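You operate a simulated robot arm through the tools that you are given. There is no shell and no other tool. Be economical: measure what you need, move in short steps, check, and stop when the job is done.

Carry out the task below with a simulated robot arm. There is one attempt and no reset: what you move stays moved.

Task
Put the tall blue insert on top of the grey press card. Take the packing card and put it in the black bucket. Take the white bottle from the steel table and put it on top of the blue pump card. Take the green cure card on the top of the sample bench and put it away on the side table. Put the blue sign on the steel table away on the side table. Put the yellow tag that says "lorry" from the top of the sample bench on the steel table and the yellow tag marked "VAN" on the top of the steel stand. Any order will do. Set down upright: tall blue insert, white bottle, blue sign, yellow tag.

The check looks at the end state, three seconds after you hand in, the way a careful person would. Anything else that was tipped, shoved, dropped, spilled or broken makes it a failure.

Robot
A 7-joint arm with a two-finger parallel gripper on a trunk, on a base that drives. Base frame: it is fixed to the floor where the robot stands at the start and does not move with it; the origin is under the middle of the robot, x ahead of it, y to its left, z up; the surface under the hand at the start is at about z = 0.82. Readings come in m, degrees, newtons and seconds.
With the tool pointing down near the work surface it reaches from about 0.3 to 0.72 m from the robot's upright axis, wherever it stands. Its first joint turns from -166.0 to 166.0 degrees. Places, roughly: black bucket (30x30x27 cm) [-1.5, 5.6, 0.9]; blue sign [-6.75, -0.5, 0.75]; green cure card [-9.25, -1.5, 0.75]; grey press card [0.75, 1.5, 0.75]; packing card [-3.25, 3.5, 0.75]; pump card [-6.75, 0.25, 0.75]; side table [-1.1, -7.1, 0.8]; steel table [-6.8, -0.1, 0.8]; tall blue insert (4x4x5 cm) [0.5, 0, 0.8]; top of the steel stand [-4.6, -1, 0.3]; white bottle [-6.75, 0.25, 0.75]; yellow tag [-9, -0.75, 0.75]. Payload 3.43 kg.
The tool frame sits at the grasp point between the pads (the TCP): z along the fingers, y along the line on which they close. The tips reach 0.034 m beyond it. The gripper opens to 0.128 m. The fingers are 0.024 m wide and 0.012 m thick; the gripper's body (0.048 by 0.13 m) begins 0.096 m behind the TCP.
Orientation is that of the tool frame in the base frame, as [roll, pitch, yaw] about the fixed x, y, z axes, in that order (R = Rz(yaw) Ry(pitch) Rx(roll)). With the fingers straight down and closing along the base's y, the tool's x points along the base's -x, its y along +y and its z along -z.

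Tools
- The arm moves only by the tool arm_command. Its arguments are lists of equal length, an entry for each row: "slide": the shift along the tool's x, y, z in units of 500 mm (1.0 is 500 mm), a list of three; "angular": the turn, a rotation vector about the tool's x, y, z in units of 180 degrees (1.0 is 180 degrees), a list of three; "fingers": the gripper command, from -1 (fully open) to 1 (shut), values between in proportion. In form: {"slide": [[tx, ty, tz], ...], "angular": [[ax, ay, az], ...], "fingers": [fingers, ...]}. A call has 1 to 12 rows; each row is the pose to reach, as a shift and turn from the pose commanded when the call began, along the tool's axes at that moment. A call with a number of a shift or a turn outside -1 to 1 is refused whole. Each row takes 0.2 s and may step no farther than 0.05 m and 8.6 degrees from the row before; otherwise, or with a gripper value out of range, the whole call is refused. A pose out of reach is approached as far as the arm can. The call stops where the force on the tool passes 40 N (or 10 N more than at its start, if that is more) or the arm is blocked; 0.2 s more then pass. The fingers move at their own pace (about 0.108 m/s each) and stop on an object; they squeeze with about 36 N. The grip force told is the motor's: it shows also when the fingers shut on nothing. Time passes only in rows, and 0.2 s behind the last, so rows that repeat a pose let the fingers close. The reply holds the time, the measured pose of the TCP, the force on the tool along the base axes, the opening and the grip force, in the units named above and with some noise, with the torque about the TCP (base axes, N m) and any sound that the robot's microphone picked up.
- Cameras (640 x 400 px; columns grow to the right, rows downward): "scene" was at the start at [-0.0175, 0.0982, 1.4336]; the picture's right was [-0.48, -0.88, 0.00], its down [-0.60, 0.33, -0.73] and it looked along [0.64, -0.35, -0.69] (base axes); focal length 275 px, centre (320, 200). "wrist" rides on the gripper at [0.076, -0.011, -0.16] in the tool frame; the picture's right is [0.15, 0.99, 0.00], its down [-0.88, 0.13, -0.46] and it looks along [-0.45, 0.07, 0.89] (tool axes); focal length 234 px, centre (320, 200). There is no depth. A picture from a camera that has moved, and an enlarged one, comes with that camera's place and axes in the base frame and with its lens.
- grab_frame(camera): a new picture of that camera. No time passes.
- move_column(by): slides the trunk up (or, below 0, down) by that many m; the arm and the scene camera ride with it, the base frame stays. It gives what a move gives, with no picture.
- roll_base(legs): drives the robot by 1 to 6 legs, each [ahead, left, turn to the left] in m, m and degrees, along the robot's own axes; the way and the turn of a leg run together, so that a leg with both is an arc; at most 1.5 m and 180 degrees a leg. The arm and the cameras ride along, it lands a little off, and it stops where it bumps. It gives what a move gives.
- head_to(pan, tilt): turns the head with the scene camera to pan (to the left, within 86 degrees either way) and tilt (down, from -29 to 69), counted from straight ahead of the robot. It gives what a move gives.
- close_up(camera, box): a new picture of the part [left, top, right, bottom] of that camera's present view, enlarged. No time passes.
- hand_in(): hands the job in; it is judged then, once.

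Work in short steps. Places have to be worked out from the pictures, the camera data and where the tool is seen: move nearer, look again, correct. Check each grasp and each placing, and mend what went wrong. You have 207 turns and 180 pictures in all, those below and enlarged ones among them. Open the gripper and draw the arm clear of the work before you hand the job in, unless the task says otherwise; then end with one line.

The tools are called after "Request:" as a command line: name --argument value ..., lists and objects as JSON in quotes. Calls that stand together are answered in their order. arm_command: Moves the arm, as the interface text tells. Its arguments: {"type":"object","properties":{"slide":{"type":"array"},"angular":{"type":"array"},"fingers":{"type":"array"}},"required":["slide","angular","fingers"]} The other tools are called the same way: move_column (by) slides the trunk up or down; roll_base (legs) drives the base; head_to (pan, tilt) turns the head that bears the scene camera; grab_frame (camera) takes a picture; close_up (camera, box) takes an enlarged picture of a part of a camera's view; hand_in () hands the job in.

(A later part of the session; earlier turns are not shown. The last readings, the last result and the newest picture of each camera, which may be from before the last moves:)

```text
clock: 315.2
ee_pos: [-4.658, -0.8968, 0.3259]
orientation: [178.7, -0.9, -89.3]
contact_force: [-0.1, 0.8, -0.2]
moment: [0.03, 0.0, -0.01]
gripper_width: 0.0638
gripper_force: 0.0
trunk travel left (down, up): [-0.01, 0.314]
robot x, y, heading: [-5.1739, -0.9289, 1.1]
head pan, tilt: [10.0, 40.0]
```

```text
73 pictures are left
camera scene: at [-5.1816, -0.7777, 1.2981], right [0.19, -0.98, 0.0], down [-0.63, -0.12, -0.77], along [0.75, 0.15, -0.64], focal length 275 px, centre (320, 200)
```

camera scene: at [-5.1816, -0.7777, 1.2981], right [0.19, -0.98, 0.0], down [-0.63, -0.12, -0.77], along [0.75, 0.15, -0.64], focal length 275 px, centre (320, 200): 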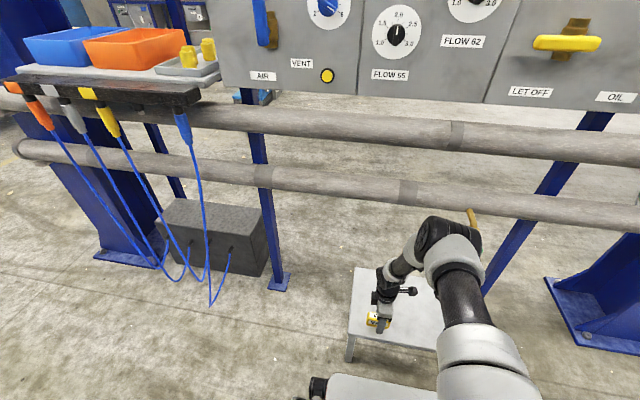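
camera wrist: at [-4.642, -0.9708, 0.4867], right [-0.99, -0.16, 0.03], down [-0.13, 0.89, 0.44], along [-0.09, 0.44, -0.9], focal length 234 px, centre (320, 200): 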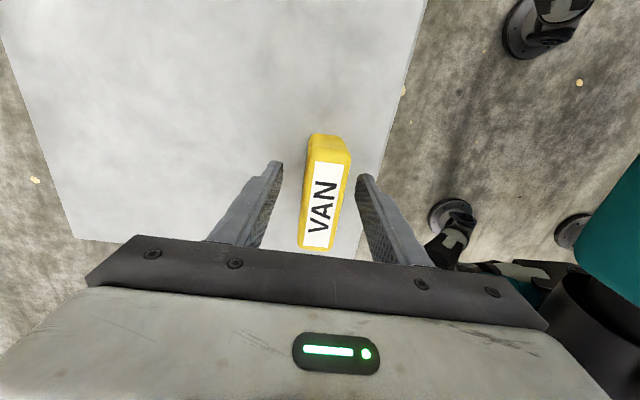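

VAN stands upright and free. I'll rise straight up along the path I came down.

Request:
arm_command --slide '[[0, 0, -0.06], [0, 0, -0.14], [0, 0, -0.22], [0, 0, -0.3], [0, 0, -0.38], [0, 0, -0.46], [0, 0, -0.54], [0, 0, -0.62], [0, 0, -0.7], [0, 0, -0.78], [0, 0, -0.86], [0, 0, -0.94]]' --angular '[[0, 0, 0], [0, 0, 0], [0, 0, 0], [0, 0, 0], [0, 0, 0], [0, 0, 0], [0, 0, 0], [0, 0, 0], [0, 0, 0], [0, 0, 0], [0, 0, 0], [0, 0, 0]]' --fingers '[0, 0, 0, 0, 0, 0, 0, 0, 0, 0, 0, 0]'

Request:
roll_base --legs '[[-0.4, 0, 0]]'

Request:
grab_frame --camera "scene"

```text
clock: 317.8
ee_pos: [-4.6483, -0.8902, 0.7941]
orientation: [178.6, -0.9, -89.2]
contact_force: [0.5, 0.2, -1.2]
moment: [0.01, 0.0, -0.03]
gripper_width: 0.0638
gripper_force: 0.1
trunk travel left (down, up): [-0.01, 0.314]
robot x, y, heading: [-5.1727, -0.9302, 0.7]
head pan, tilt: [10.0, 40.0]
```

```text
clock: 320.3
ee_pos: [-5.057, -0.8942, 0.7931]
orientation: [178.6, -0.9, -88.9]
contact_force: [-1.1, 0.3, -0.2]
moment: [0.02, 0.0, -0.01]
gripper_width: 0.0639
gripper_force: 0.0
trunk travel left (down, up): [-0.01, 0.314]
robot x, y, heading: [-5.5824, -0.939, 1.5]
head pan, tilt: [10.0, 40.0]
```

```text
72 pictures are left
camera scene: at [-5.5916, -0.7866, 1.2983], right [0.2, -0.98, 0.0], down [-0.63, -0.13, -0.77], along [0.75, 0.15, -0.64], focal length 275 px, centre (320, 200)
```

scene: 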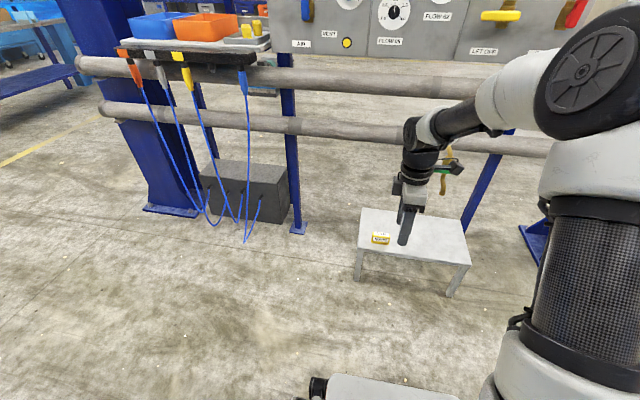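

VAN stands on the steel stand. Next is the lorry tag: I'll raise the trunk and drive back to the sample bench.

Request:
move_column --by 0.26

Request:
roll_base --legs '[[0, -0.42, 0], [0, 0, 178], [1.3, 0, 0], [1.15, 0, 0], [0, -0.95, 0]]'

Request:
head_to --pan 10 --tilt 28

Request:
grab_frame --camera "scene"

```text
clock: 323.0
ee_pos: [-5.0572, -0.8946, 1.0543]
orientation: [178.6, -0.9, -89.0]
contact_force: [-0.3, -0.5, 0.4]
moment: [-0.01, 0.03, 0.01]
gripper_width: 0.0642
gripper_force: 0.2
trunk travel left (down, up): [-0.27, 0.054]
robot x, y, heading: [-5.5826, -0.938, 1.7]
head pan, tilt: [10.0, 40.0]
```

```text
clock: 355.8
ee_pos: [-8.5727, -0.4367, 1.0554]
orientation: [178.7, -0.9, 90.4]
contact_force: [0.7, 0.0, 0.9]
moment: [0.0, -0.03, 0.0]
gripper_width: 0.0637
gripper_force: 0.1
trunk travel left (down, up): [-0.27, 0.054]
robot x, y, heading: [-8.0489, -0.4024, -179.2]
head pan, tilt: [10.0, 40.0]
```

```text
clock: 356.5
ee_pos: [-8.5716, -0.4362, 1.0558]
orientation: [178.6, -0.9, 90.3]
contact_force: [0.8, 0.3, -0.3]
moment: [0.0, -0.01, -0.03]
gripper_width: 0.0642
gripper_force: 0.0
trunk travel left (down, up): [-0.27, 0.054]
robot x, y, heading: [-8.0471, -0.3978, -179.3]
head pan, tilt: [10.0, 28.0]
```

```text
71 pictures are left
camera scene: at [-8.0451, -0.5557, 1.5768], right [-0.19, 0.98, 0.0], down [0.46, 0.09, -0.88], along [-0.87, -0.17, -0.47], focal length 275 px, centre (320, 200)
```

scene: 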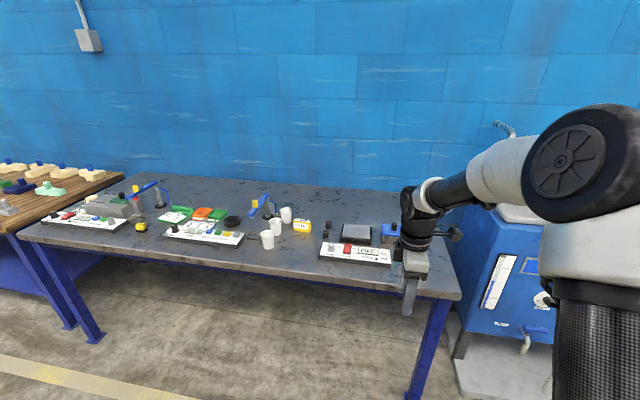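

Request:
roll_base --legs '[[0.38, 0, 0]]'

Request:
grab_frame --camera "wrist"

Request:
grab_frame --camera "scene"

```text
clock: 358.9
ee_pos: [-8.9552, -0.4444, 1.0544]
orientation: [178.6, -0.9, 90.6]
contact_force: [0.0, 0.8, 0.4]
moment: [-0.01, -0.01, 0.02]
gripper_width: 0.0638
gripper_force: 0.0
trunk travel left (down, up): [-0.27, 0.054]
robot x, y, heading: [-8.4339, -0.4007, -179.1]
head pan, tilt: [10.0, 28.0]
```

```text
70 pictures are left
camera wrist: at [-8.9718, -0.372, 1.2154], right [0.99, 0.16, 0.03], down [0.13, -0.89, 0.44], along [0.09, -0.44, -0.9], focal length 234 px, centre (320, 200)
```

wrist: 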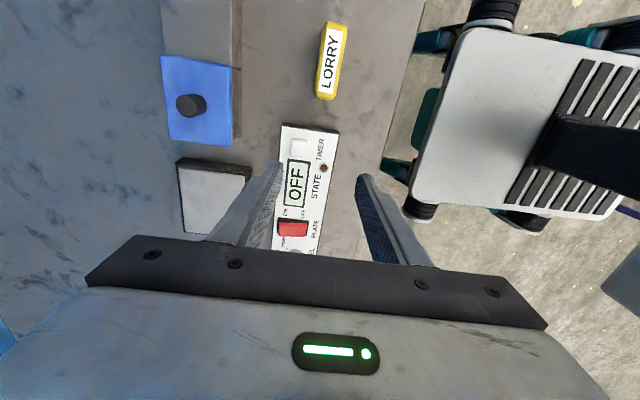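

```text
69 pictures are left
camera scene: at [-8.4287, -0.5618, 1.5768], right [-0.19, 0.98, 0.0], down [0.46, 0.09, -0.88], along [-0.87, -0.17, -0.47], focal length 275 px, centre (320, 200)
```

scene: 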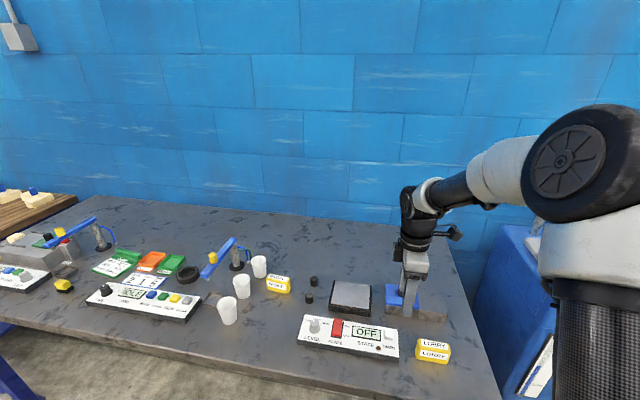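

LORRY is confirmed at (-8.956, -0.342), long side along y. I'll move over it, correct the slight tool tilt, and go down partway.

Request:
arm_command --slide '[[0.07, 0, 0], [0.14, 0, 0], [0.204, 0, 0], [0.204, 0, 0.08], [0.204, 0, 0.16], [0.204, 0, 0.24], [0.204, 0, 0.29]]' --angular '[[0.003, -0.002, 0], [0.006, -0.004, 0], [0.0078, -0.005, 0], [0.0078, -0.005, 0], [0.0078, -0.005, 0], [0.0078, -0.005, 0], [0.0078, -0.005, 0]]' --fingers '[-0.1, -0.1, -0.1, -0.1, -0.1, -0.1, -0.1]'

Request:
grab_frame --camera "wrist"

```text
clock: 360.6
ee_pos: [-8.9526, -0.3393, 0.9104]
orientation: [179.9, 0.1, 90.7]
contact_force: [-0.3, -0.6, 0.3]
moment: [0.03, -0.02, 0.0]
gripper_width: 0.07
gripper_force: 0.0
trunk travel left (down, up): [-0.27, 0.054]
robot x, y, heading: [-8.4317, -0.4015, -178.8]
head pan, tilt: [10.0, 28.0]
```

```text
68 pictures are left
camera wrist: at [-8.9648, -0.2645, 1.0708], right [0.99, 0.16, 0.0], down [0.14, -0.88, 0.46], along [0.07, -0.45, -0.89], focal length 234 px, centre (320, 200)
```

wrist: 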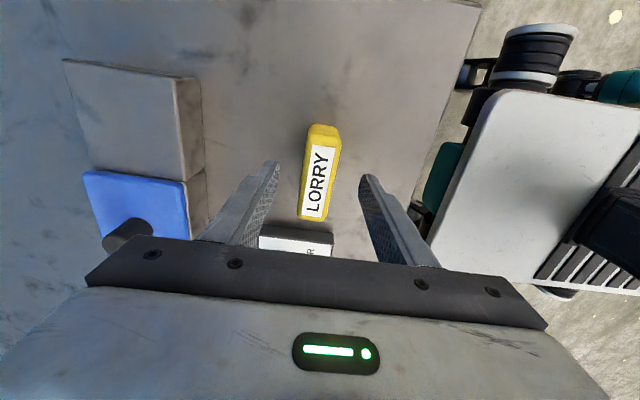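

Request:
arm_command --slide '[[-0.01, 0, 0.04], [-0.01, 0, 0.084], [-0.01, 0, 0.084], [-0.01, 0, 0.084], [-0.01, 0, 0.084], [-0.01, 0, 0.084]]' --angular '[[0, 0, 0], [0, 0, 0], [0, 0, 0], [0, 0, 0], [0, 0, 0], [0, 0, 0]]' --fingers '[-0.1, -0.1, -0.1, 1, 1, 1]'

Request:
arm_command --slide '[[0, 0, -0.04], [0, 0, -0.12], [0, 0, -0.2], [0, 0, -0.28], [0, 0, -0.36], [0, 0, -0.42]]' --angular '[[0, 0, 0], [0, 0, 0], [0, 0, 0], [0, 0, 0], [0, 0, 0], [0, 0, 0]]' --fingers '[1, 1, 1, 1, 1, 1]'

Request:
grab_frame --camera "wrist"

```text
clock: 361.9
ee_pos: [-8.9528, -0.3461, 0.8672]
orientation: [180.0, -0.1, 90.8]
contact_force: [-0.4, 0.2, 0.1]
moment: [0.02, -0.01, 0.0]
gripper_width: 0.0294
gripper_force: 35.5
trunk travel left (down, up): [-0.27, 0.054]
robot x, y, heading: [-8.4315, -0.4047, -178.8]
head pan, tilt: [10.0, 28.0]
```

```text
clock: 363.4
ee_pos: [-8.9528, -0.3461, 1.0792]
orientation: [-180.0, 0.1, 90.7]
contact_force: [-0.6, 0.1, -1.7]
moment: [-0.03, -0.01, 0.0]
gripper_width: 0.0291
gripper_force: 36.1
trunk travel left (down, up): [-0.27, 0.054]
robot x, y, heading: [-8.4322, -0.4044, -178.9]
head pan, tilt: [10.0, 28.0]
```

```text
67 pictures are left
camera wrist: at [-8.9647, -0.2707, 1.2405], right [0.99, 0.16, 0.0], down [0.14, -0.88, 0.46], along [0.07, -0.45, -0.89], focal length 234 px, centre (320, 200)
```

wrist: 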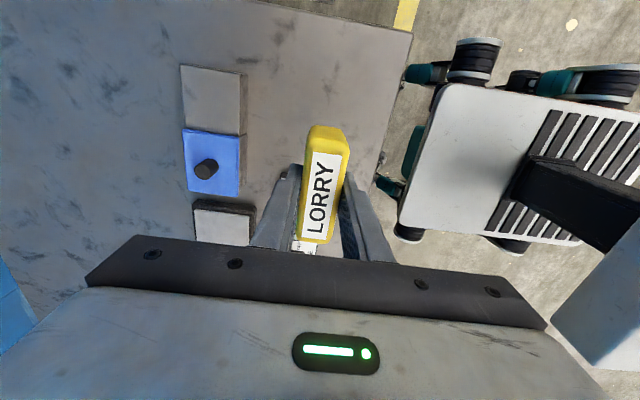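

LORRY is held. I'll back out between the benches, turn to face the steel table from the west, and look for a free spot.

Request:
roll_base --legs '[[-0.5, 0, 0], [0, 0, 179]]'

Request:
head_to --pan 8 --tilt 35

Request:
grab_frame --camera "scene"

```text
clock: 373.7
ee_pos: [-7.4177, -0.4839, 1.0793]
orientation: [-179.9, 0.0, -92.5]
contact_force: [0.0, 0.3, -0.6]
moment: [-0.01, 0.0, -0.03]
gripper_width: 0.0297
gripper_force: 35.9
trunk travel left (down, up): [-0.27, 0.054]
robot x, y, heading: [-7.9351, -0.3902, -2.2]
head pan, tilt: [10.0, 28.0]
```

```text
clock: 374.4
ee_pos: [-7.4183, -0.4837, 1.0801]
orientation: [180.0, 0.0, -92.5]
contact_force: [-0.1, -0.6, -1.1]
moment: [-0.01, -0.02, 0.0]
gripper_width: 0.0292
gripper_force: 35.8
trunk travel left (down, up): [-0.27, 0.054]
robot x, y, heading: [-7.9323, -0.3954, -2.2]
head pan, tilt: [8.0, 35.0]
```

```text
66 pictures are left
camera scene: at [-7.9321, -0.2453, 1.5659], right [0.1, -0.99, 0.0], down [-0.57, -0.06, -0.82], along [0.82, 0.08, -0.57], focal length 275 px, centre (320, 200)
```

scene: 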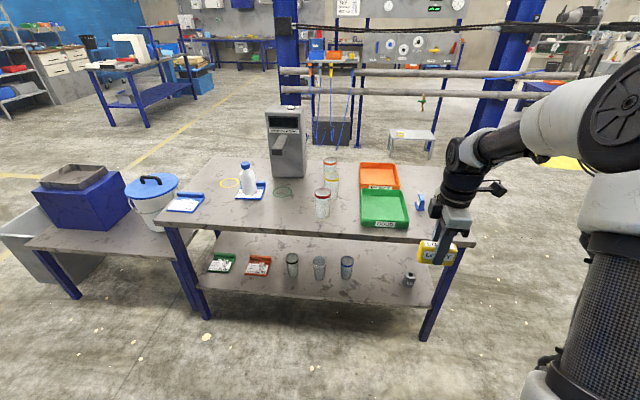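

Between the cups and the pump card, near the west edge, it's free at about (-6.97, 0.0). I'll drive there.

Request:
roll_base --legs '[[0, 0.46, 2], [0.42, 0, 0]]'

Request:
grab_frame --camera "wrist"

Request:
grab_frame --camera "scene"

```text
clock: 381.5
ee_pos: [-6.9816, -0.0053, 1.0803]
orientation: [-179.9, 0.1, -90.2]
contact_force: [1.3, -1.2, -0.6]
moment: [0.01, -0.03, 0.02]
gripper_width: 0.0294
gripper_force: 36.3
trunk travel left (down, up): [-0.27, 0.054]
robot x, y, heading: [-7.5032, 0.0587, 0.0]
head pan, tilt: [8.0, 35.0]
```

```text
65 pictures are left
camera wrist: at [-6.9705, -0.0815, 1.2399], right [-0.99, -0.14, 0.0], down [-0.13, 0.88, 0.46], along [-0.07, 0.45, -0.89], focal length 234 px, centre (320, 200)
```

wrist: 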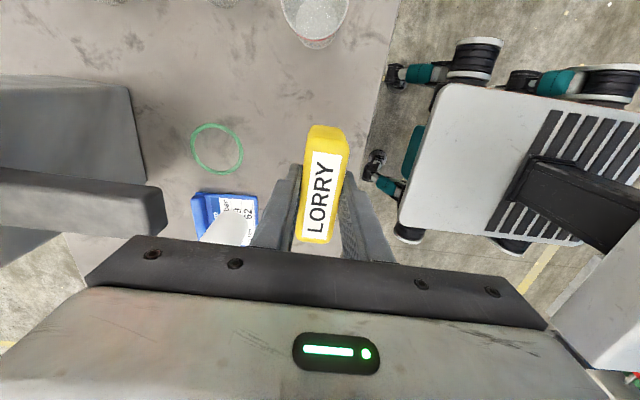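

```text
64 pictures are left
camera scene: at [-7.5055, 0.2104, 1.5658], right [0.14, -0.99, 0.0], down [-0.57, -0.08, -0.82], along [0.81, 0.12, -0.57], focal length 275 px, centre (320, 200)
```

scene: 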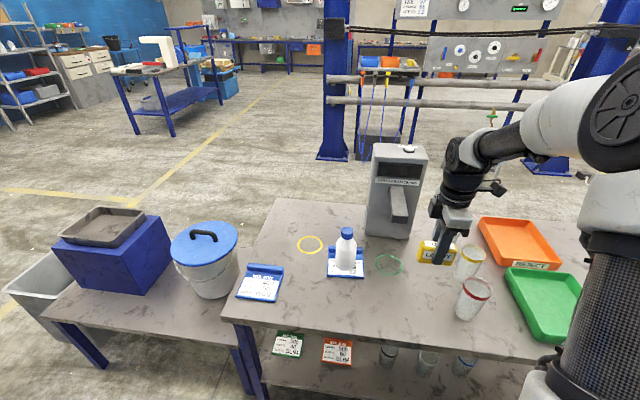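

The spot is clear: the cup's edge is at y≈-0.11 and the table edge at x≈-7.08. I'll nudge a little and descend.

Request:
arm_command --slide '[[-0.04, -0.03, 0.07], [-0.04, -0.03, 0.15], [-0.04, -0.03, 0.23], [-0.04, -0.03, 0.31], [-0.04, -0.03, 0.36]]' --angular '[[0, 0, 0], [0, 0, 0], [0, 0, 0], [0, 0, 0], [0, 0, 0]]' --fingers '[1, 1, 1, 1, 1]'

Request:
arm_command --slide '[[0, 0, 0.012], [0, 0, 0.024], [0, 0, 0.036], [0, 0, 0.046]]' --angular '[[0, 0, 0], [0, 0, 0], [0, 0, 0], [0, 0, 0]]' --fingers '[1, 1, 1, 1]'

```text
clock: 382.7
ee_pos: [-6.967, 0.0145, 0.8989]
orientation: [-179.9, 0.0, -90.2]
contact_force: [0.3, 0.7, 0.1]
moment: [0.02, 0.01, 0.02]
gripper_width: 0.0292
gripper_force: 36.2
trunk travel left (down, up): [-0.27, 0.054]
robot x, y, heading: [-7.5026, 0.0627, 0.5]
head pan, tilt: [8.0, 35.0]
```

```text
clock: 383.7
ee_pos: [-6.9663, 0.0149, 0.8777]
orientation: [-179.9, -0.1, -90.1]
contact_force: [-0.6, 0.1, -1.3]
moment: [0.02, 0.03, -0.01]
gripper_width: 0.0293
gripper_force: 36.6
trunk travel left (down, up): [-0.27, 0.054]
robot x, y, heading: [-7.4993, 0.0642, 0.5]
head pan, tilt: [8.0, 35.0]
```

Request:
arm_command --slide '[[0, 0, 0.008], [0, 0, 0.016], [0, 0, 0.024], [0, 0, 0.03]]' --angular '[[0, 0, 0], [0, 0, 0], [0, 0, 0], [0, 0, 0]]' --fingers '[1, 1, 1, 1]'

```text
clock: 384.7
ee_pos: [-6.9667, 0.0147, 0.8611]
orientation: [-179.9, 0.0, -90.2]
contact_force: [-0.2, 0.1, -1.4]
moment: [-0.01, 0.0, 0.01]
gripper_width: 0.0291
gripper_force: 36.0
trunk travel left (down, up): [-0.27, 0.054]
robot x, y, heading: [-7.4995, 0.0582, 0.1]
head pan, tilt: [8.0, 35.0]
```

There's no contact yet, so I'll continue down in 3–4 mm steps.

Request:
arm_command --slide '[[0, 0, 0.006], [0, 0, 0.012], [0, 0, 0.018], [0, 0, 0.022]]' --angular '[[0, 0, 0], [0, 0, 0], [0, 0, 0], [0, 0, 0]]' --fingers '[1, 1, 1, 1]'

Request:
close_up --camera "scene" --box '[350, 200, 510, 330]'

```text
clock: 385.7
ee_pos: [-6.9661, 0.0151, 0.8504]
orientation: [179.9, 0.0, -90.1]
contact_force: [0.2, -1.1, -0.2]
moment: [0.04, 0.0, 0.04]
gripper_width: 0.0292
gripper_force: 36.3
trunk travel left (down, up): [-0.27, 0.054]
robot x, y, heading: [-7.502, 0.0584, 0.0]
head pan, tilt: [8.0, 35.0]
```

```text
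3.08 times, centred on (430, 265) of scene
camera zoom: at [-7.5057, 0.2104, 1.5659], right [0.14, -0.99, 0.0], down [-0.57, -0.08, -0.82], along [0.81, 0.12, -0.57], focal length 846 px, centre (-18, 0)
```

zoom: 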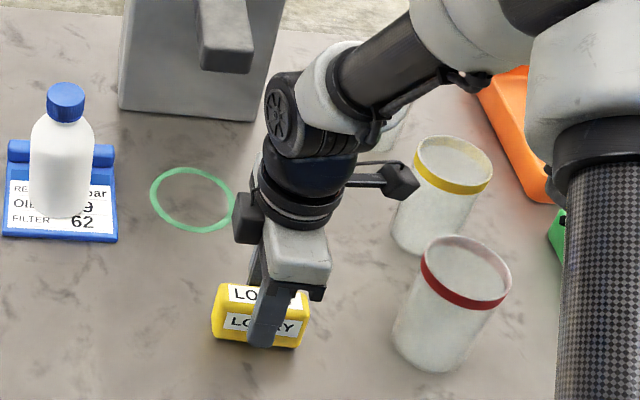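

Request:
arm_command --slide '[[0, 0, 0.004], [0, 0, 0.008], [0, 0, 0.012], [0, 0, 0.016]]' --angular '[[0, 0, 0], [0, 0, 0], [0, 0, 0], [0, 0, 0]]' --fingers '[1, 1, 1, 1]'

```text
clock: 386.7
ee_pos: [-6.9659, 0.0151, 0.8469]
orientation: [-179.6, 0.0, -90.1]
contact_force: [-5.8, 0.4, 33.0]
moment: [0.0, 0.33, -0.05]
gripper_width: 0.0299
gripper_force: 36.1
trunk travel left (down, up): [-0.27, 0.054]
robot x, y, heading: [-7.5028, 0.0624, 0.3]
head pan, tilt: [8.0, 35.0]
```

Contact. I'll relieve 3 mm of press, open fully in place, then rise.

Request:
arm_command --slide '[[0, 0, -0.006], [0, 0, -0.006], [0, 0, -0.006]]' --angular '[[0, 0, 0], [0, 0, 0], [0, 0, 0]]' --fingers '[1, 0.3, 0.1]'

Request:
arm_command --slide '[[0, 0, -0.02], [0, 0, -0.06], [0, 0, -0.14], [0, 0, -0.22], [0, 0, -0.3], [0, 0, -0.38], [0, 0, -0.46]]' --angular '[[0, 0, 0], [0, 0, 0], [0, 0, 0], [0, 0, 0], [0, 0, 0], [0, 0, 0], [0, 0, 0]]' --fingers '[0.1, 0.1, 0.1, 0.1, 0.1, 0.1, 0.1]'

Request:
grab_frame --camera "scene"

```text
clock: 387.5
ee_pos: [-6.9667, 0.0146, 0.8461]
orientation: [-179.9, 0.1, -90.1]
contact_force: [-0.5, 0.7, 0.2]
moment: [0.02, -0.05, -0.01]
gripper_width: 0.0577
gripper_force: 0.2
trunk travel left (down, up): [-0.27, 0.054]
robot x, y, heading: [-7.5044, 0.0573, 0.5]
head pan, tilt: [8.0, 35.0]
```

```text
clock: 389.1
ee_pos: [-6.9663, 0.0167, 1.0765]
orientation: [179.8, -0.1, -90.1]
contact_force: [1.4, -0.2, 0.2]
moment: [0.01, -0.01, 0.01]
gripper_width: 0.0575
gripper_force: 0.2
trunk travel left (down, up): [-0.27, 0.054]
robot x, y, heading: [-7.5038, 0.0613, 0.6]
head pan, tilt: [8.0, 35.0]
```

```text
62 pictures are left
camera scene: at [-7.5059, 0.2105, 1.5658], right [0.14, -0.99, 0.0], down [-0.57, -0.08, -0.82], along [0.81, 0.12, -0.57], focal length 275 px, centre (320, 200)
```

scene: 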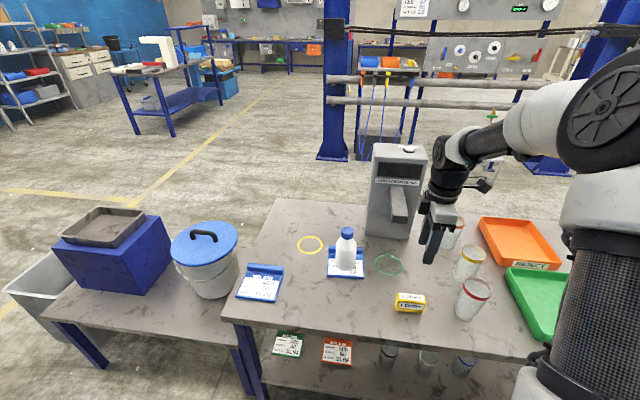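

LORRY stands on the steel table. Now the WASH sign, around (-6.85, -0.59): I'll reposition to face it from the west side.

Request:
roll_base --legs '[[-0.25, 0, 0], [0, -0.65, 0], [0.2, 0, 0]]'

Request:
grab_frame --camera "scene"

Request:
grab_frame --camera "wrist"

```text
clock: 398.3
ee_pos: [-7.0125, -0.6132, 1.0755]
orientation: [180.0, 0.0, -89.7]
contact_force: [0.6, -0.2, -0.1]
moment: [0.0, -0.01, -0.02]
gripper_width: 0.0577
gripper_force: 0.0
trunk travel left (down, up): [-0.27, 0.054]
robot x, y, heading: [-7.549, -0.5739, 0.6]
head pan, tilt: [8.0, 35.0]
```

```text
61 pictures are left
camera scene: at [-7.5522, -0.4238, 1.5658], right [0.15, -0.99, 0.0], down [-0.57, -0.09, -0.82], along [0.81, 0.12, -0.57], focal length 275 px, centre (320, 200)
```

scene: 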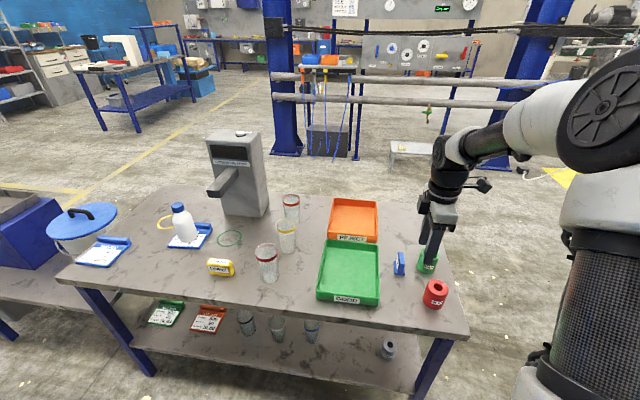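

```text
60 pictures are left
camera wrist: at [-6.9997, -0.6901, 1.2366], right [-0.99, -0.15, 0.0], down [-0.13, 0.88, 0.46], along [-0.07, 0.45, -0.89], focal length 234 px, centre (320, 200)
```

wrist: 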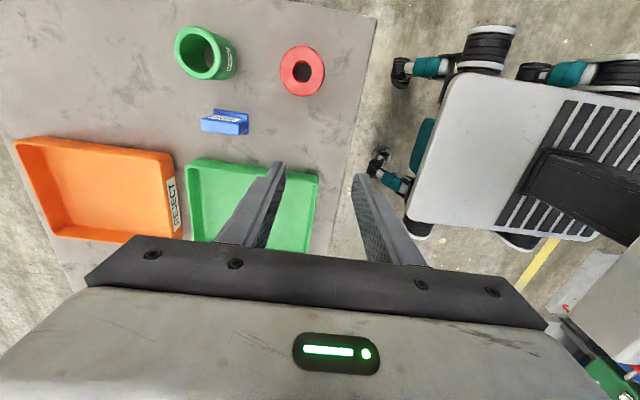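

Request:
close_up --camera "wrist" --box '[160, 20, 340, 200]'

Request:
close_up --camera "scene" --box '[370, 220, 470, 320]'

```text
2.22 times, centred on (250, 110) of wrist
camera zoom: at [-6.9997, -0.6901, 1.2366], right [-0.99, -0.15, 0.0], down [-0.13, 0.88, 0.46], along [-0.07, 0.45, -0.89], focal length 520 px, centre (476, 400)
```

zoom: 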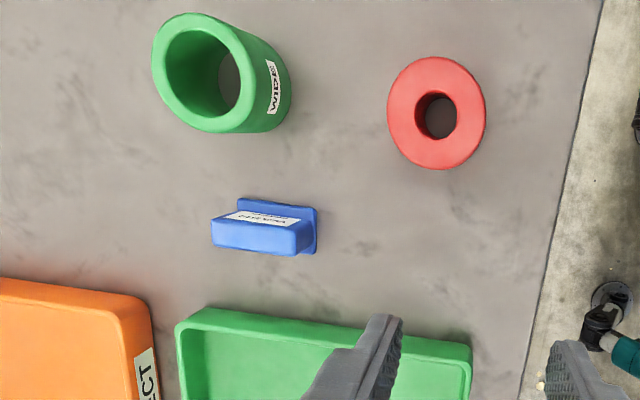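

```text
4.00 times, centred on (420, 270) of scene
camera zoom: at [-7.5522, -0.4238, 1.5658], right [0.15, -0.99, 0.0], down [-0.57, -0.09, -0.82], along [0.81, 0.12, -0.57], focal length 1100 px, centre (-80, -80)
```

zoom: 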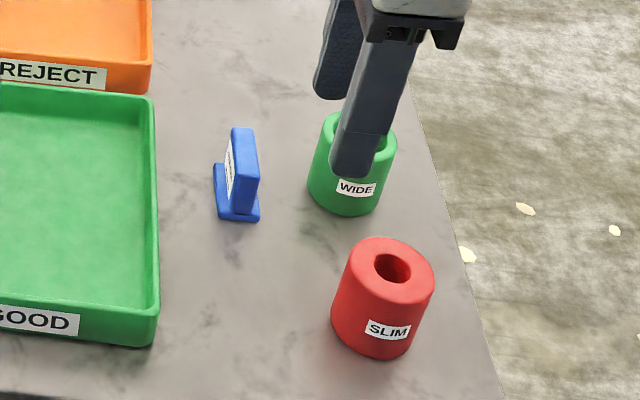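

The sign is at (-6.863, -0.606), a thin upright plate running along x with its top near 0.87. The tray is about 6 cm north and the green cup about 5 cm south. I'll drive 0.12 m closer and turn the tool so it closes along y.

Request:
roll_base --legs '[[0.12, 0, 0]]'

Request:
arm_command --slide '[[0, 0, 0], [0, 0, 0], [0, 0, 0], [0, 0, 0], [0, 0, 0], [0, -0.02, 0], [0, -0.03, 0], [0, -0.04, 0], [0, -0.05, 0], [0, -0.06, 0], [0, -0.06, 0], [0, -0.06, 0]]' --angular '[[0, 0, 0.0417], [0, 0, 0.0833], [0, 0, 0.125], [0, 0, 0.1667], [0, 0, 0.2083], [0, 0, 0.25], [0, 0, 0.2917], [0, 0, 0.3333], [0, 0, 0.375], [0, 0, 0.4167], [0, 0, 0.4583], [0, 0, 0.5]]' --fingers '[0.25, 0.25, 0.25, 0.25, 0.25, 0.25, 0.25, 0.25, 0.25, 0.25, 0.25, 0.25]'

Request:
grab_frame --camera "wrist"

```text
clock: 399.5
ee_pos: [-6.892, -0.613, 1.0759]
orientation: [179.9, 0.0, -89.7]
contact_force: [0.0, -0.6, 0.4]
moment: [-0.01, 0.01, 0.0]
gripper_width: 0.0578
gripper_force: 0.1
trunk travel left (down, up): [-0.27, 0.054]
robot x, y, heading: [-7.4277, -0.5751, 0.7]
head pan, tilt: [8.0, 35.0]
```

```text
clock: 402.1
ee_pos: [-6.8611, -0.6129, 1.0753]
orientation: [180.0, 0.0, -179.8]
contact_force: [0.2, -0.3, 0.8]
moment: [0.01, -0.02, 0.01]
gripper_width: 0.0484
gripper_force: 0.1
trunk travel left (down, up): [-0.27, 0.054]
robot x, y, heading: [-7.4289, -0.5698, 0.5]
head pan, tilt: [8.0, 35.0]
```

```text
57 pictures are left
camera wrist: at [-6.9372, -0.6244, 1.2364], right [-0.15, 0.99, 0.0], down [0.88, 0.13, 0.46], along [0.45, 0.07, -0.89], focal length 234 px, centre (320, 200)
```

wrist: 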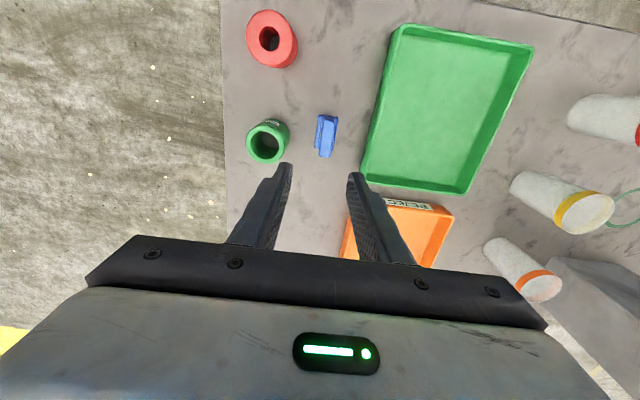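

I'll zoom in to measure the sign's angle.

Request:
close_up --camera "wrist" --box '[280, 100, 380, 170]'

```text
5.71 times, centred on (330, 135) of wrist
camera zoom: at [-6.9372, -0.6244, 1.2364], right [-0.15, 0.99, 0.0], down [0.88, 0.13, 0.46], along [0.45, 0.07, -0.89], focal length 1338 px, centre (263, 571)
```

zoom: 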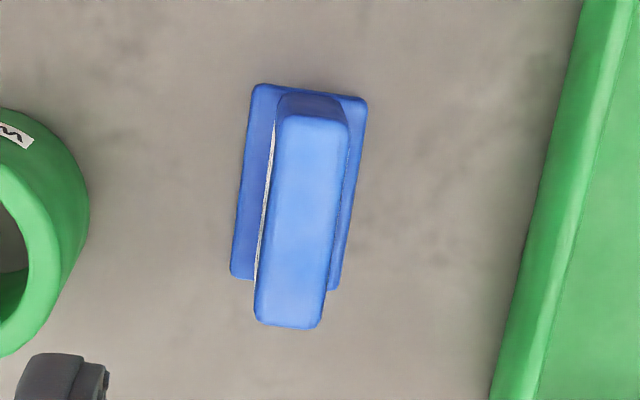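

The sign is aligned with x within 2°, its centre at (-6.858, -0.601). I'll descend partway, then check.

Request:
arm_command --slide '[[-0.006, 0.024, 0.08], [-0.006, 0.024, 0.16], [-0.006, 0.024, 0.24], [-0.006, 0.024, 0.31]]' --angular '[[0, 0, 0], [0, 0, 0], [0, 0, 0], [0, 0, 0]]' --fingers '[0.25, 0.25, 0.25, 0.25]'

Request:
grab_frame --camera "wrist"

```text
clock: 403.1
ee_pos: [-6.8556, -0.5989, 0.9213]
orientation: [-179.9, 0.0, -179.8]
contact_force: [0.0, -0.1, 0.8]
moment: [0.03, -0.03, 0.01]
gripper_width: 0.0478
gripper_force: 0.1
trunk travel left (down, up): [-0.27, 0.054]
robot x, y, heading: [-7.4249, -0.5767, 0.7]
head pan, tilt: [8.0, 35.0]
```

```text
55 pictures are left
camera wrist: at [-6.9314, -0.6115, 1.082], right [-0.15, 0.99, 0.0], down [0.88, 0.13, 0.46], along [0.45, 0.07, -0.89], focal length 234 px, centre (320, 200)
```

wrist: 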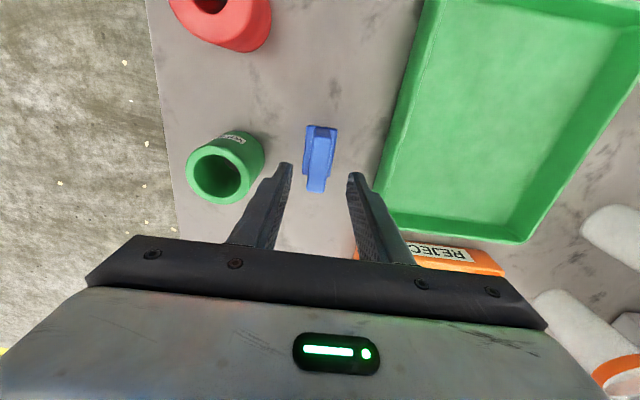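

Request:
arm_command --slide '[[0.012, -0.008, 0.05], [0.012, -0.008, 0.106], [0.012, -0.008, 0.106], [0.012, -0.008, 0.106], [0.012, -0.008, 0.106], [0.012, -0.008, 0.106]]' --angular '[[0, 0, 0], [0, 0, 0], [0, 0, 0], [0, 0, 0], [0, 0, 0], [0, 0, 0]]' --fingers '[0.25, 0.25, 0.25, 1, 1, 1]'

Request:
grab_frame --camera "wrist"

```text
clock: 404.5
ee_pos: [-6.8661, -0.6041, 0.869]
orientation: [179.9, 0.0, -179.8]
contact_force: [-0.5, -0.4, 0.3]
moment: [-0.01, -0.06, -0.01]
gripper_width: 0.0188
gripper_force: 36.0
trunk travel left (down, up): [-0.27, 0.054]
robot x, y, heading: [-7.4274, -0.5722, 0.7]
head pan, tilt: [8.0, 35.0]
```

```text
54 pictures are left
camera wrist: at [-6.9408, -0.6163, 1.0285], right [-0.15, 0.99, 0.0], down [0.88, 0.13, 0.46], along [0.45, 0.07, -0.89], focal length 234 px, centre (320, 200)
```

wrist: 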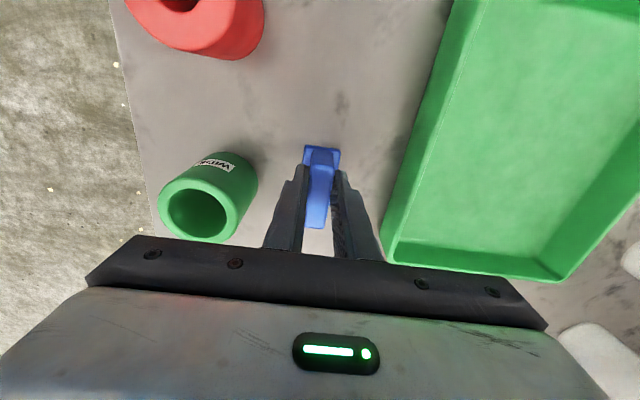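

The sign is gripped (19 mm). I'll lift it, back out, and look south for the way to the side table.

Request:
arm_command --slide '[[0, 0, -0.04], [0, 0, -0.12], [0, 0, -0.2], [0, 0, -0.28], [0, 0, -0.36], [0, 0, -0.42]]' --angular '[[0, 0, 0], [0, 0, 0], [0, 0, 0], [0, 0, 0], [0, 0, 0], [0, 0, 0]]' --fingers '[1, 1, 1, 1, 1, 1]'

Request:
roll_base --legs '[[-0.5, 0, 0], [0, -0.85, 0]]'

Request:
head_to --pan -45 --tilt 12

Request:
grab_frame --camera "scene"

Request:
grab_frame --camera "wrist"

```text
clock: 405.9
ee_pos: [-6.8657, -0.604, 1.0797]
orientation: [179.9, 0.0, -179.7]
contact_force: [0.0, -0.1, 0.0]
moment: [0.01, 0.04, 0.0]
gripper_width: 0.0189
gripper_force: 35.5
trunk travel left (down, up): [-0.27, 0.054]
robot x, y, heading: [-7.4266, -0.5716, 0.7]
head pan, tilt: [8.0, 35.0]
```

```text
clock: 416.9
ee_pos: [-7.3709, -1.4456, 1.0792]
orientation: [179.9, 0.0, 179.7]
contact_force: [0.3, -0.4, 0.0]
moment: [-0.01, -0.01, -0.01]
gripper_width: 0.0187
gripper_force: 35.9
trunk travel left (down, up): [-0.27, 0.054]
robot x, y, heading: [-7.9377, -1.4085, 0.2]
head pan, tilt: [8.0, 35.0]
```

```text
clock: 418.1
ee_pos: [-7.371, -1.4463, 1.0794]
orientation: [-180.0, 0.1, 179.8]
contact_force: [0.1, 0.3, 0.4]
moment: [-0.01, -0.03, 0.0]
gripper_width: 0.019
gripper_force: 36.2
trunk travel left (down, up): [-0.27, 0.054]
robot x, y, heading: [-7.9356, -1.4094, 0.2]
head pan, tilt: [-45.0, 12.0]
```

```text
53 pictures are left
camera scene: at [-7.959, -1.3379, 1.6027], right [-0.7, -0.71, 0.0], down [-0.15, 0.15, -0.98], along [0.69, -0.69, -0.21], focal length 275 px, centre (320, 200)
```

scene: 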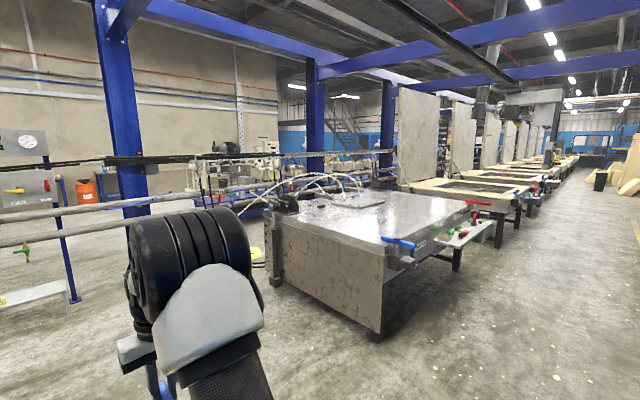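

```text
52 pictures are left
camera wrist: at [-7.4471, -1.4574, 1.2394], right [-0.14, 0.99, 0.0], down [0.88, 0.13, 0.46], along [0.45, 0.06, -0.89], focal length 234 px, centre (320, 200)
```

wrist: 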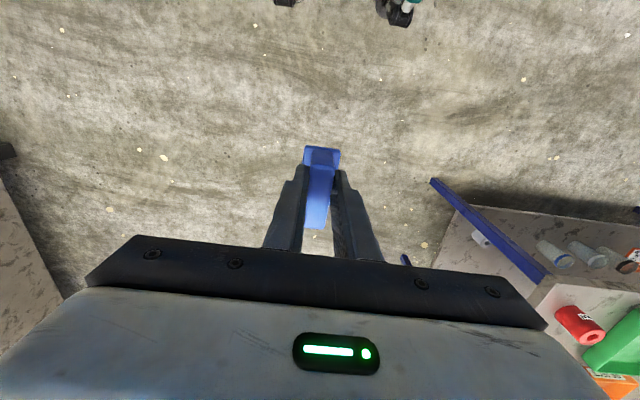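

The mould line and pipe rail block the south, so I'll go around the north of the column: east along y≈-1.4, north to y≈1.8, then east.

Request:
roll_base --legs '[[1.3, 0, 0], [1.2, 0, 0], [0, 1.5, 0], [0, 1.5, 0], [0, 0.2, 0]]'

Request:
head_to --pan 0 --tilt 20

Request:
grab_frame --camera "scene"

```text
clock: 461.2
ee_pos: [-4.8891, 1.8119, 1.0796]
orientation: [-180.0, 0.0, -178.0]
contact_force: [0.1, 0.2, -0.2]
moment: [0.02, 0.0, 0.03]
gripper_width: 0.0192
gripper_force: 35.6
trunk travel left (down, up): [-0.27, 0.054]
robot x, y, heading: [-5.4544, 1.8263, 2.4]
head pan, tilt: [-45.0, 12.0]
```

```text
clock: 462.4
ee_pos: [-4.889, 1.8146, 1.0796]
orientation: [179.9, 0.0, -178.0]
contact_force: [-0.4, 0.1, -0.4]
moment: [0.0, 0.0, 0.02]
gripper_width: 0.0189
gripper_force: 36.2
trunk travel left (down, up): [-0.27, 0.054]
robot x, y, heading: [-5.4546, 1.8265, 2.6]
head pan, tilt: [0.0, 20.0]
```

```text
51 pictures are left
camera scene: at [-5.456, 1.9656, 1.5897], right [0.04, -1.0, 0.0], down [-0.34, -0.01, -0.94], along [0.94, 0.04, -0.34], focal length 275 px, centre (320, 200)
```

scene: 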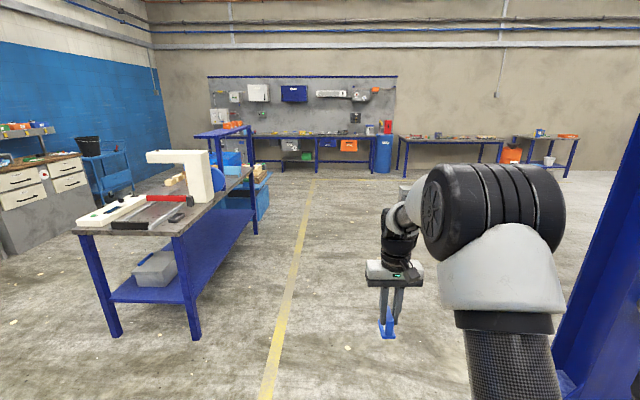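

The way east is clear. I'll drive along y≈1.8 to x≈-0.6, passing north of the floor-standing motor.

Request:
roll_base --legs '[[1.5, 0, -2.4], [1.5, 0, 0], [1.5, 0, 0], [0.3, 0, 0]]'

Request:
head_to --pan -80 --tilt 15

Request:
grab_frame --camera "scene"

```text
clock: 485.5
ee_pos: [-0.0846, 1.8847, 1.0785]
orientation: [-179.9, 0.1, -179.2]
contact_force: [0.5, -0.7, 0.1]
moment: [0.01, -0.02, 0.01]
gripper_width: 0.0188
gripper_force: 35.9
trunk travel left (down, up): [-0.27, 0.054]
robot x, y, heading: [-0.6471, 1.9088, 1.0]
head pan, tilt: [0.0, 20.0]
```

```text
clock: 487.0
ee_pos: [-0.0841, 1.8846, 1.0788]
orientation: [180.0, 0.1, -179.1]
contact_force: [0.1, -0.8, -1.4]
moment: [-0.01, 0.01, 0.01]
gripper_width: 0.0187
gripper_force: 35.9
trunk travel left (down, up): [-0.27, 0.054]
robot x, y, heading: [-0.6482, 1.9107, 1.4]
head pan, tilt: [-80.0, 15.0]
```

```text
50 pictures are left
camera scene: at [-0.7227, 1.9546, 1.5979], right [-0.98, -0.2, 0.0], down [-0.05, 0.25, -0.97], along [0.19, -0.95, -0.26], focal length 275 px, centre (320, 200)
```

scene: 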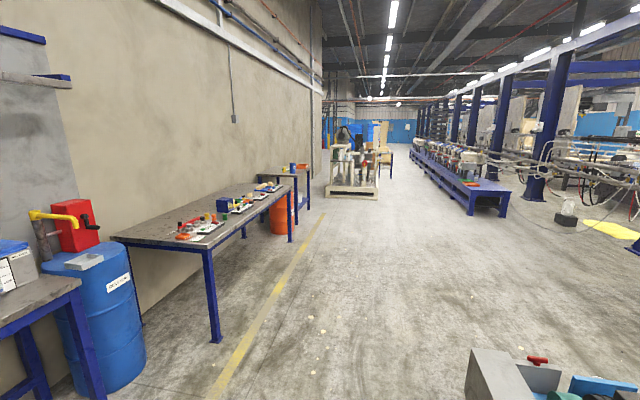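

Request:
close_up --camera "scene" --box '[290, 100, 520, 230]'

```text
2.78 times, centred on (405, 165) of scene
camera zoom: at [-0.7227, 1.9546, 1.5979], right [-0.98, -0.2, 0.0], down [-0.05, 0.25, -0.97], along [0.19, -0.95, -0.26], focal length 765 px, centre (84, 297)
```

zoom: 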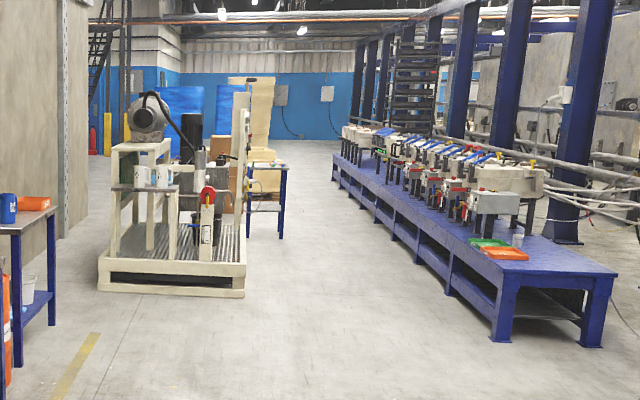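

The aisle is visible: the pallet machine spans x −0.82…0.36, y −4.1…−5.5, and the side table is beyond it at about (-1.1, -7). I'll turn south and drive down the aisle, shifting to x≈-1.45.

Request:
roll_base --legs '[[0, 0, -91.2], [1.5, 0, 0], [1.5, 0, 0], [1.3, -0.78, 0], [1.5, 0, 0], [0.6, 0, 0]]'

Request:
head_to --pan 10 --tilt 20

Request:
grab_frame --camera "scene"

```text
refused: leg 4 is longer than a leg can be; nothing moved
```

```text
clock: 488.7
ee_pos: [-0.084, 1.8844, 1.0794]
orientation: [180.0, 0.0, -179.0]
contact_force: [0.3, -0.4, 0.5]
moment: [-0.01, -0.01, 0.01]
gripper_width: 0.019
gripper_force: 35.8
trunk travel left (down, up): [-0.27, 0.054]
robot x, y, heading: [-0.6499, 1.908, 1.3]
head pan, tilt: [10.0, 20.0]
```

```text
48 pictures are left
camera scene: at [-0.6496, 2.0642, 1.5897], right [0.19, -0.98, 0.0], down [-0.34, -0.07, -0.94], along [0.92, 0.18, -0.34], focal length 275 px, centre (320, 200)
```

scene: 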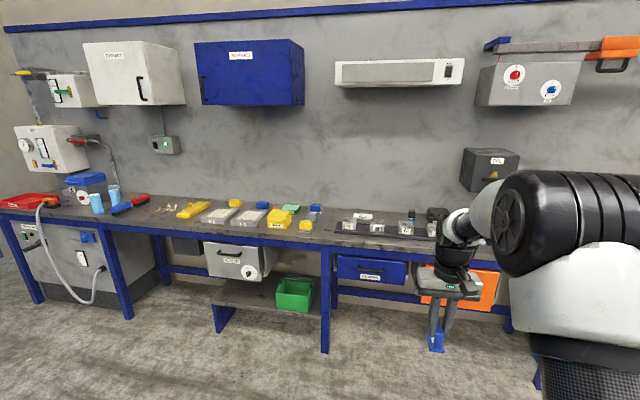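

The diagonal leg was slightly too long, so I'll split it.

Request:
roll_base --legs '[[0, 0, -91.2], [1.5, 0, 0], [1.5, 0, 0], [1.2, -0.78, 0], [1.5, 0, 0], [0.7, 0, 0]]'

Request:
grab_frame --camera "scene"

```text
clock: 525.1
ee_pos: [-1.4407, -5.094, 1.0794]
orientation: [-179.9, -0.1, 88.8]
contact_force: [0.0, -0.3, -1.4]
moment: [0.02, 0.04, 0.03]
gripper_width: 0.0188
gripper_force: 35.9
trunk travel left (down, up): [-0.27, 0.054]
robot x, y, heading: [-1.3941, -4.5304, -90.8]
head pan, tilt: [10.0, 20.0]
```

```text
47 pictures are left
camera scene: at [-1.2383, -4.5375, 1.5897], right [-0.99, -0.16, 0.0], down [-0.05, 0.34, -0.94], along [0.15, -0.93, -0.34], focal length 275 px, centre (320, 200)
```

scene: 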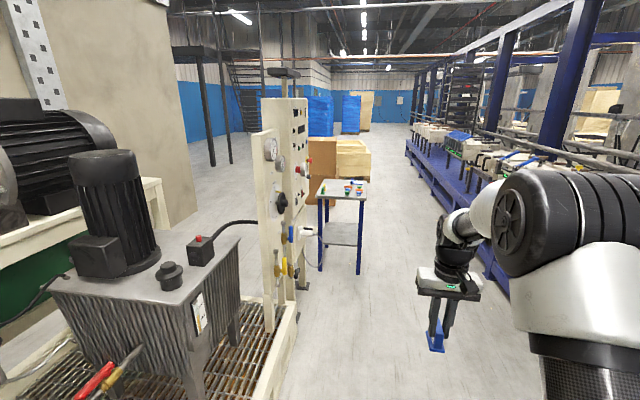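

Request:
close_up --camera "scene" --box '[280, 160, 400, 290]'

```text
3.08 times, centred on (340, 225) of scene
camera zoom: at [-1.2383, -4.5375, 1.5897], right [-0.99, -0.16, 0.0], down [-0.05, 0.34, -0.94], along [0.15, -0.93, -0.34], focal length 846 px, centre (258, 123)
```

zoom: 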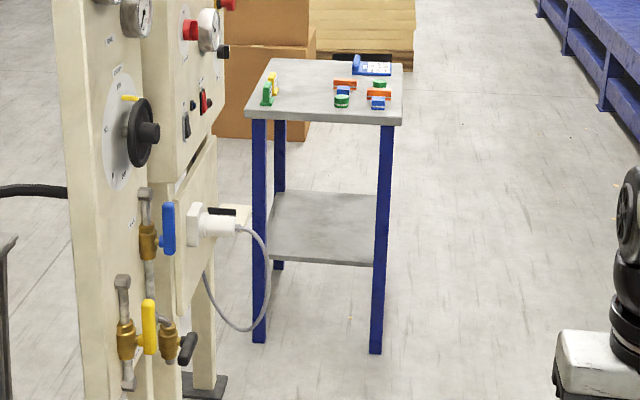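

The side table holds small items at its left, right and back, and the centre front is free. I'll drive up to it.

Request:
roll_base --legs '[[1.4, 0.1, 0.8]]'

Request:
head_to --pan 12 --tilt 38

Request:
grab_frame --camera "scene"

```text
clock: 532.2
ee_pos: [-1.3293, -6.5321, 1.0789]
orientation: [-180.0, 0.0, 90.4]
contact_force: [-0.1, 0.8, -1.1]
moment: [0.01, 0.03, 0.03]
gripper_width: 0.019
gripper_force: 35.6
trunk travel left (down, up): [-0.27, 0.054]
robot x, y, heading: [-1.2965, -5.9691, -89.2]
head pan, tilt: [10.0, 20.0]
```

```text
clock: 533.0
ee_pos: [-1.3305, -6.534, 1.0783]
orientation: [-180.0, 0.0, 90.4]
contact_force: [0.4, 0.4, -0.4]
moment: [0.01, 0.01, 0.0]
gripper_width: 0.019
gripper_force: 35.6
trunk travel left (down, up): [-0.27, 0.054]
robot x, y, heading: [-1.2996, -5.9722, -89.4]
head pan, tilt: [12.0, 38.0]
```

```text
45 pictures are left
camera scene: at [-1.1396, -5.9645, 1.5613], right [-0.98, -0.22, 0.0], down [-0.13, 0.6, -0.79], along [0.17, -0.77, -0.62], focal length 275 px, centre (320, 200)
```

scene: 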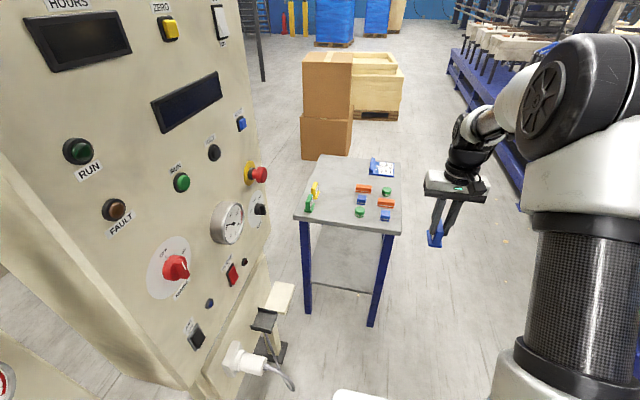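

The table spans x −1.285…−0.85, y −7.30…−6.775. It's free around (-0.995, -6.88), and the back-left can take the card later. I'll drive 0.4 m ahead, keeping clear of the pallet's feet, then reach left.

Request:
roll_base --legs '[[0.4, 0, 0]]'

Request:
arm_command --slide '[[0, 0.08, 0], [0, 0.16, 0], [0, 0.24, 0], [0, 0.32, 0], [0, 0.4, 0], [0.0, 0.48, 0], [0.05, 0.56, 0], [0.1, 0.62, 0], [0.1, 0.66, 0]]' --angular '[[0, 0, 0], [0, 0, 0], [0, 0, 0], [0, 0, 0], [0, 0, 0], [0, 0, 0], [0, 0, 0], [0, 0, 0], [0, 0, 0]]' --fingers '[1, 1, 1, 1, 1, 1, 1, 1, 1]'

Request:
grab_frame --camera "scene"

Request:
grab_frame --camera "wrist"

```text
clock: 535.6
ee_pos: [-1.3313, -6.9373, 1.0793]
orientation: [179.9, 0.1, 89.8]
contact_force: [-0.6, -0.4, 0.4]
moment: [0.01, 0.01, -0.02]
gripper_width: 0.0191
gripper_force: 35.5
trunk travel left (down, up): [-0.27, 0.054]
robot x, y, heading: [-1.2916, -6.3754, -90.0]
head pan, tilt: [12.0, 38.0]
```

```text
clock: 537.6
ee_pos: [-1.0005, -6.8872, 1.079]
orientation: [-180.0, 0.0, 89.8]
contact_force: [-1.2, -0.6, 0.2]
moment: [0.03, -0.01, -0.03]
gripper_width: 0.0187
gripper_force: 36.3
trunk travel left (down, up): [-0.27, 0.054]
robot x, y, heading: [-1.2943, -6.3733, -90.2]
head pan, tilt: [12.0, 38.0]
```

```text
44 pictures are left
camera scene: at [-1.1369, -6.3687, 1.5613], right [-0.98, -0.21, 0.0], down [-0.13, 0.6, -0.79], along [0.17, -0.77, -0.62], focal length 275 px, centre (320, 200)
```

scene: 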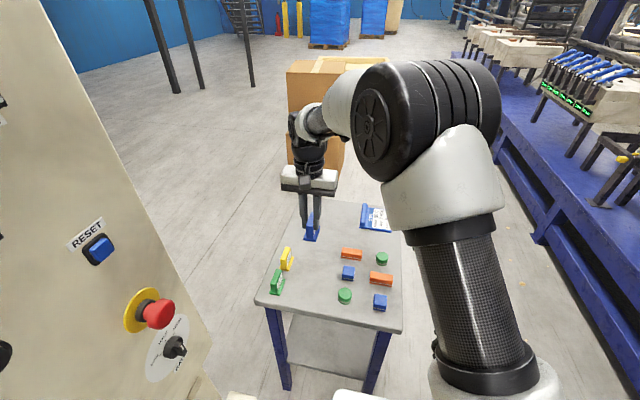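

```text
43 pictures are left
camera wrist: at [-1.0108, -6.8117, 1.2393], right [0.99, 0.14, 0.0], down [0.13, -0.88, 0.46], along [0.06, -0.45, -0.89], focal length 234 px, centre (320, 200)
```

wrist: 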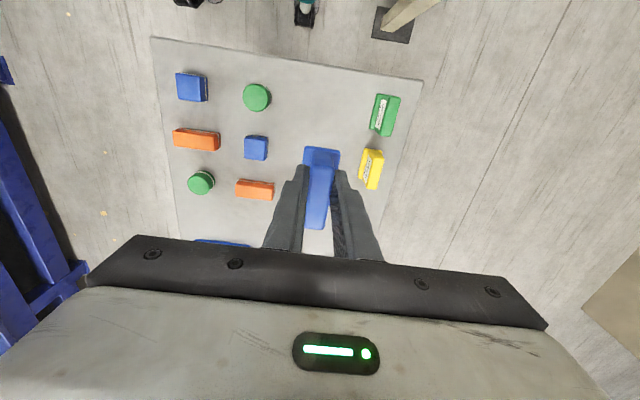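

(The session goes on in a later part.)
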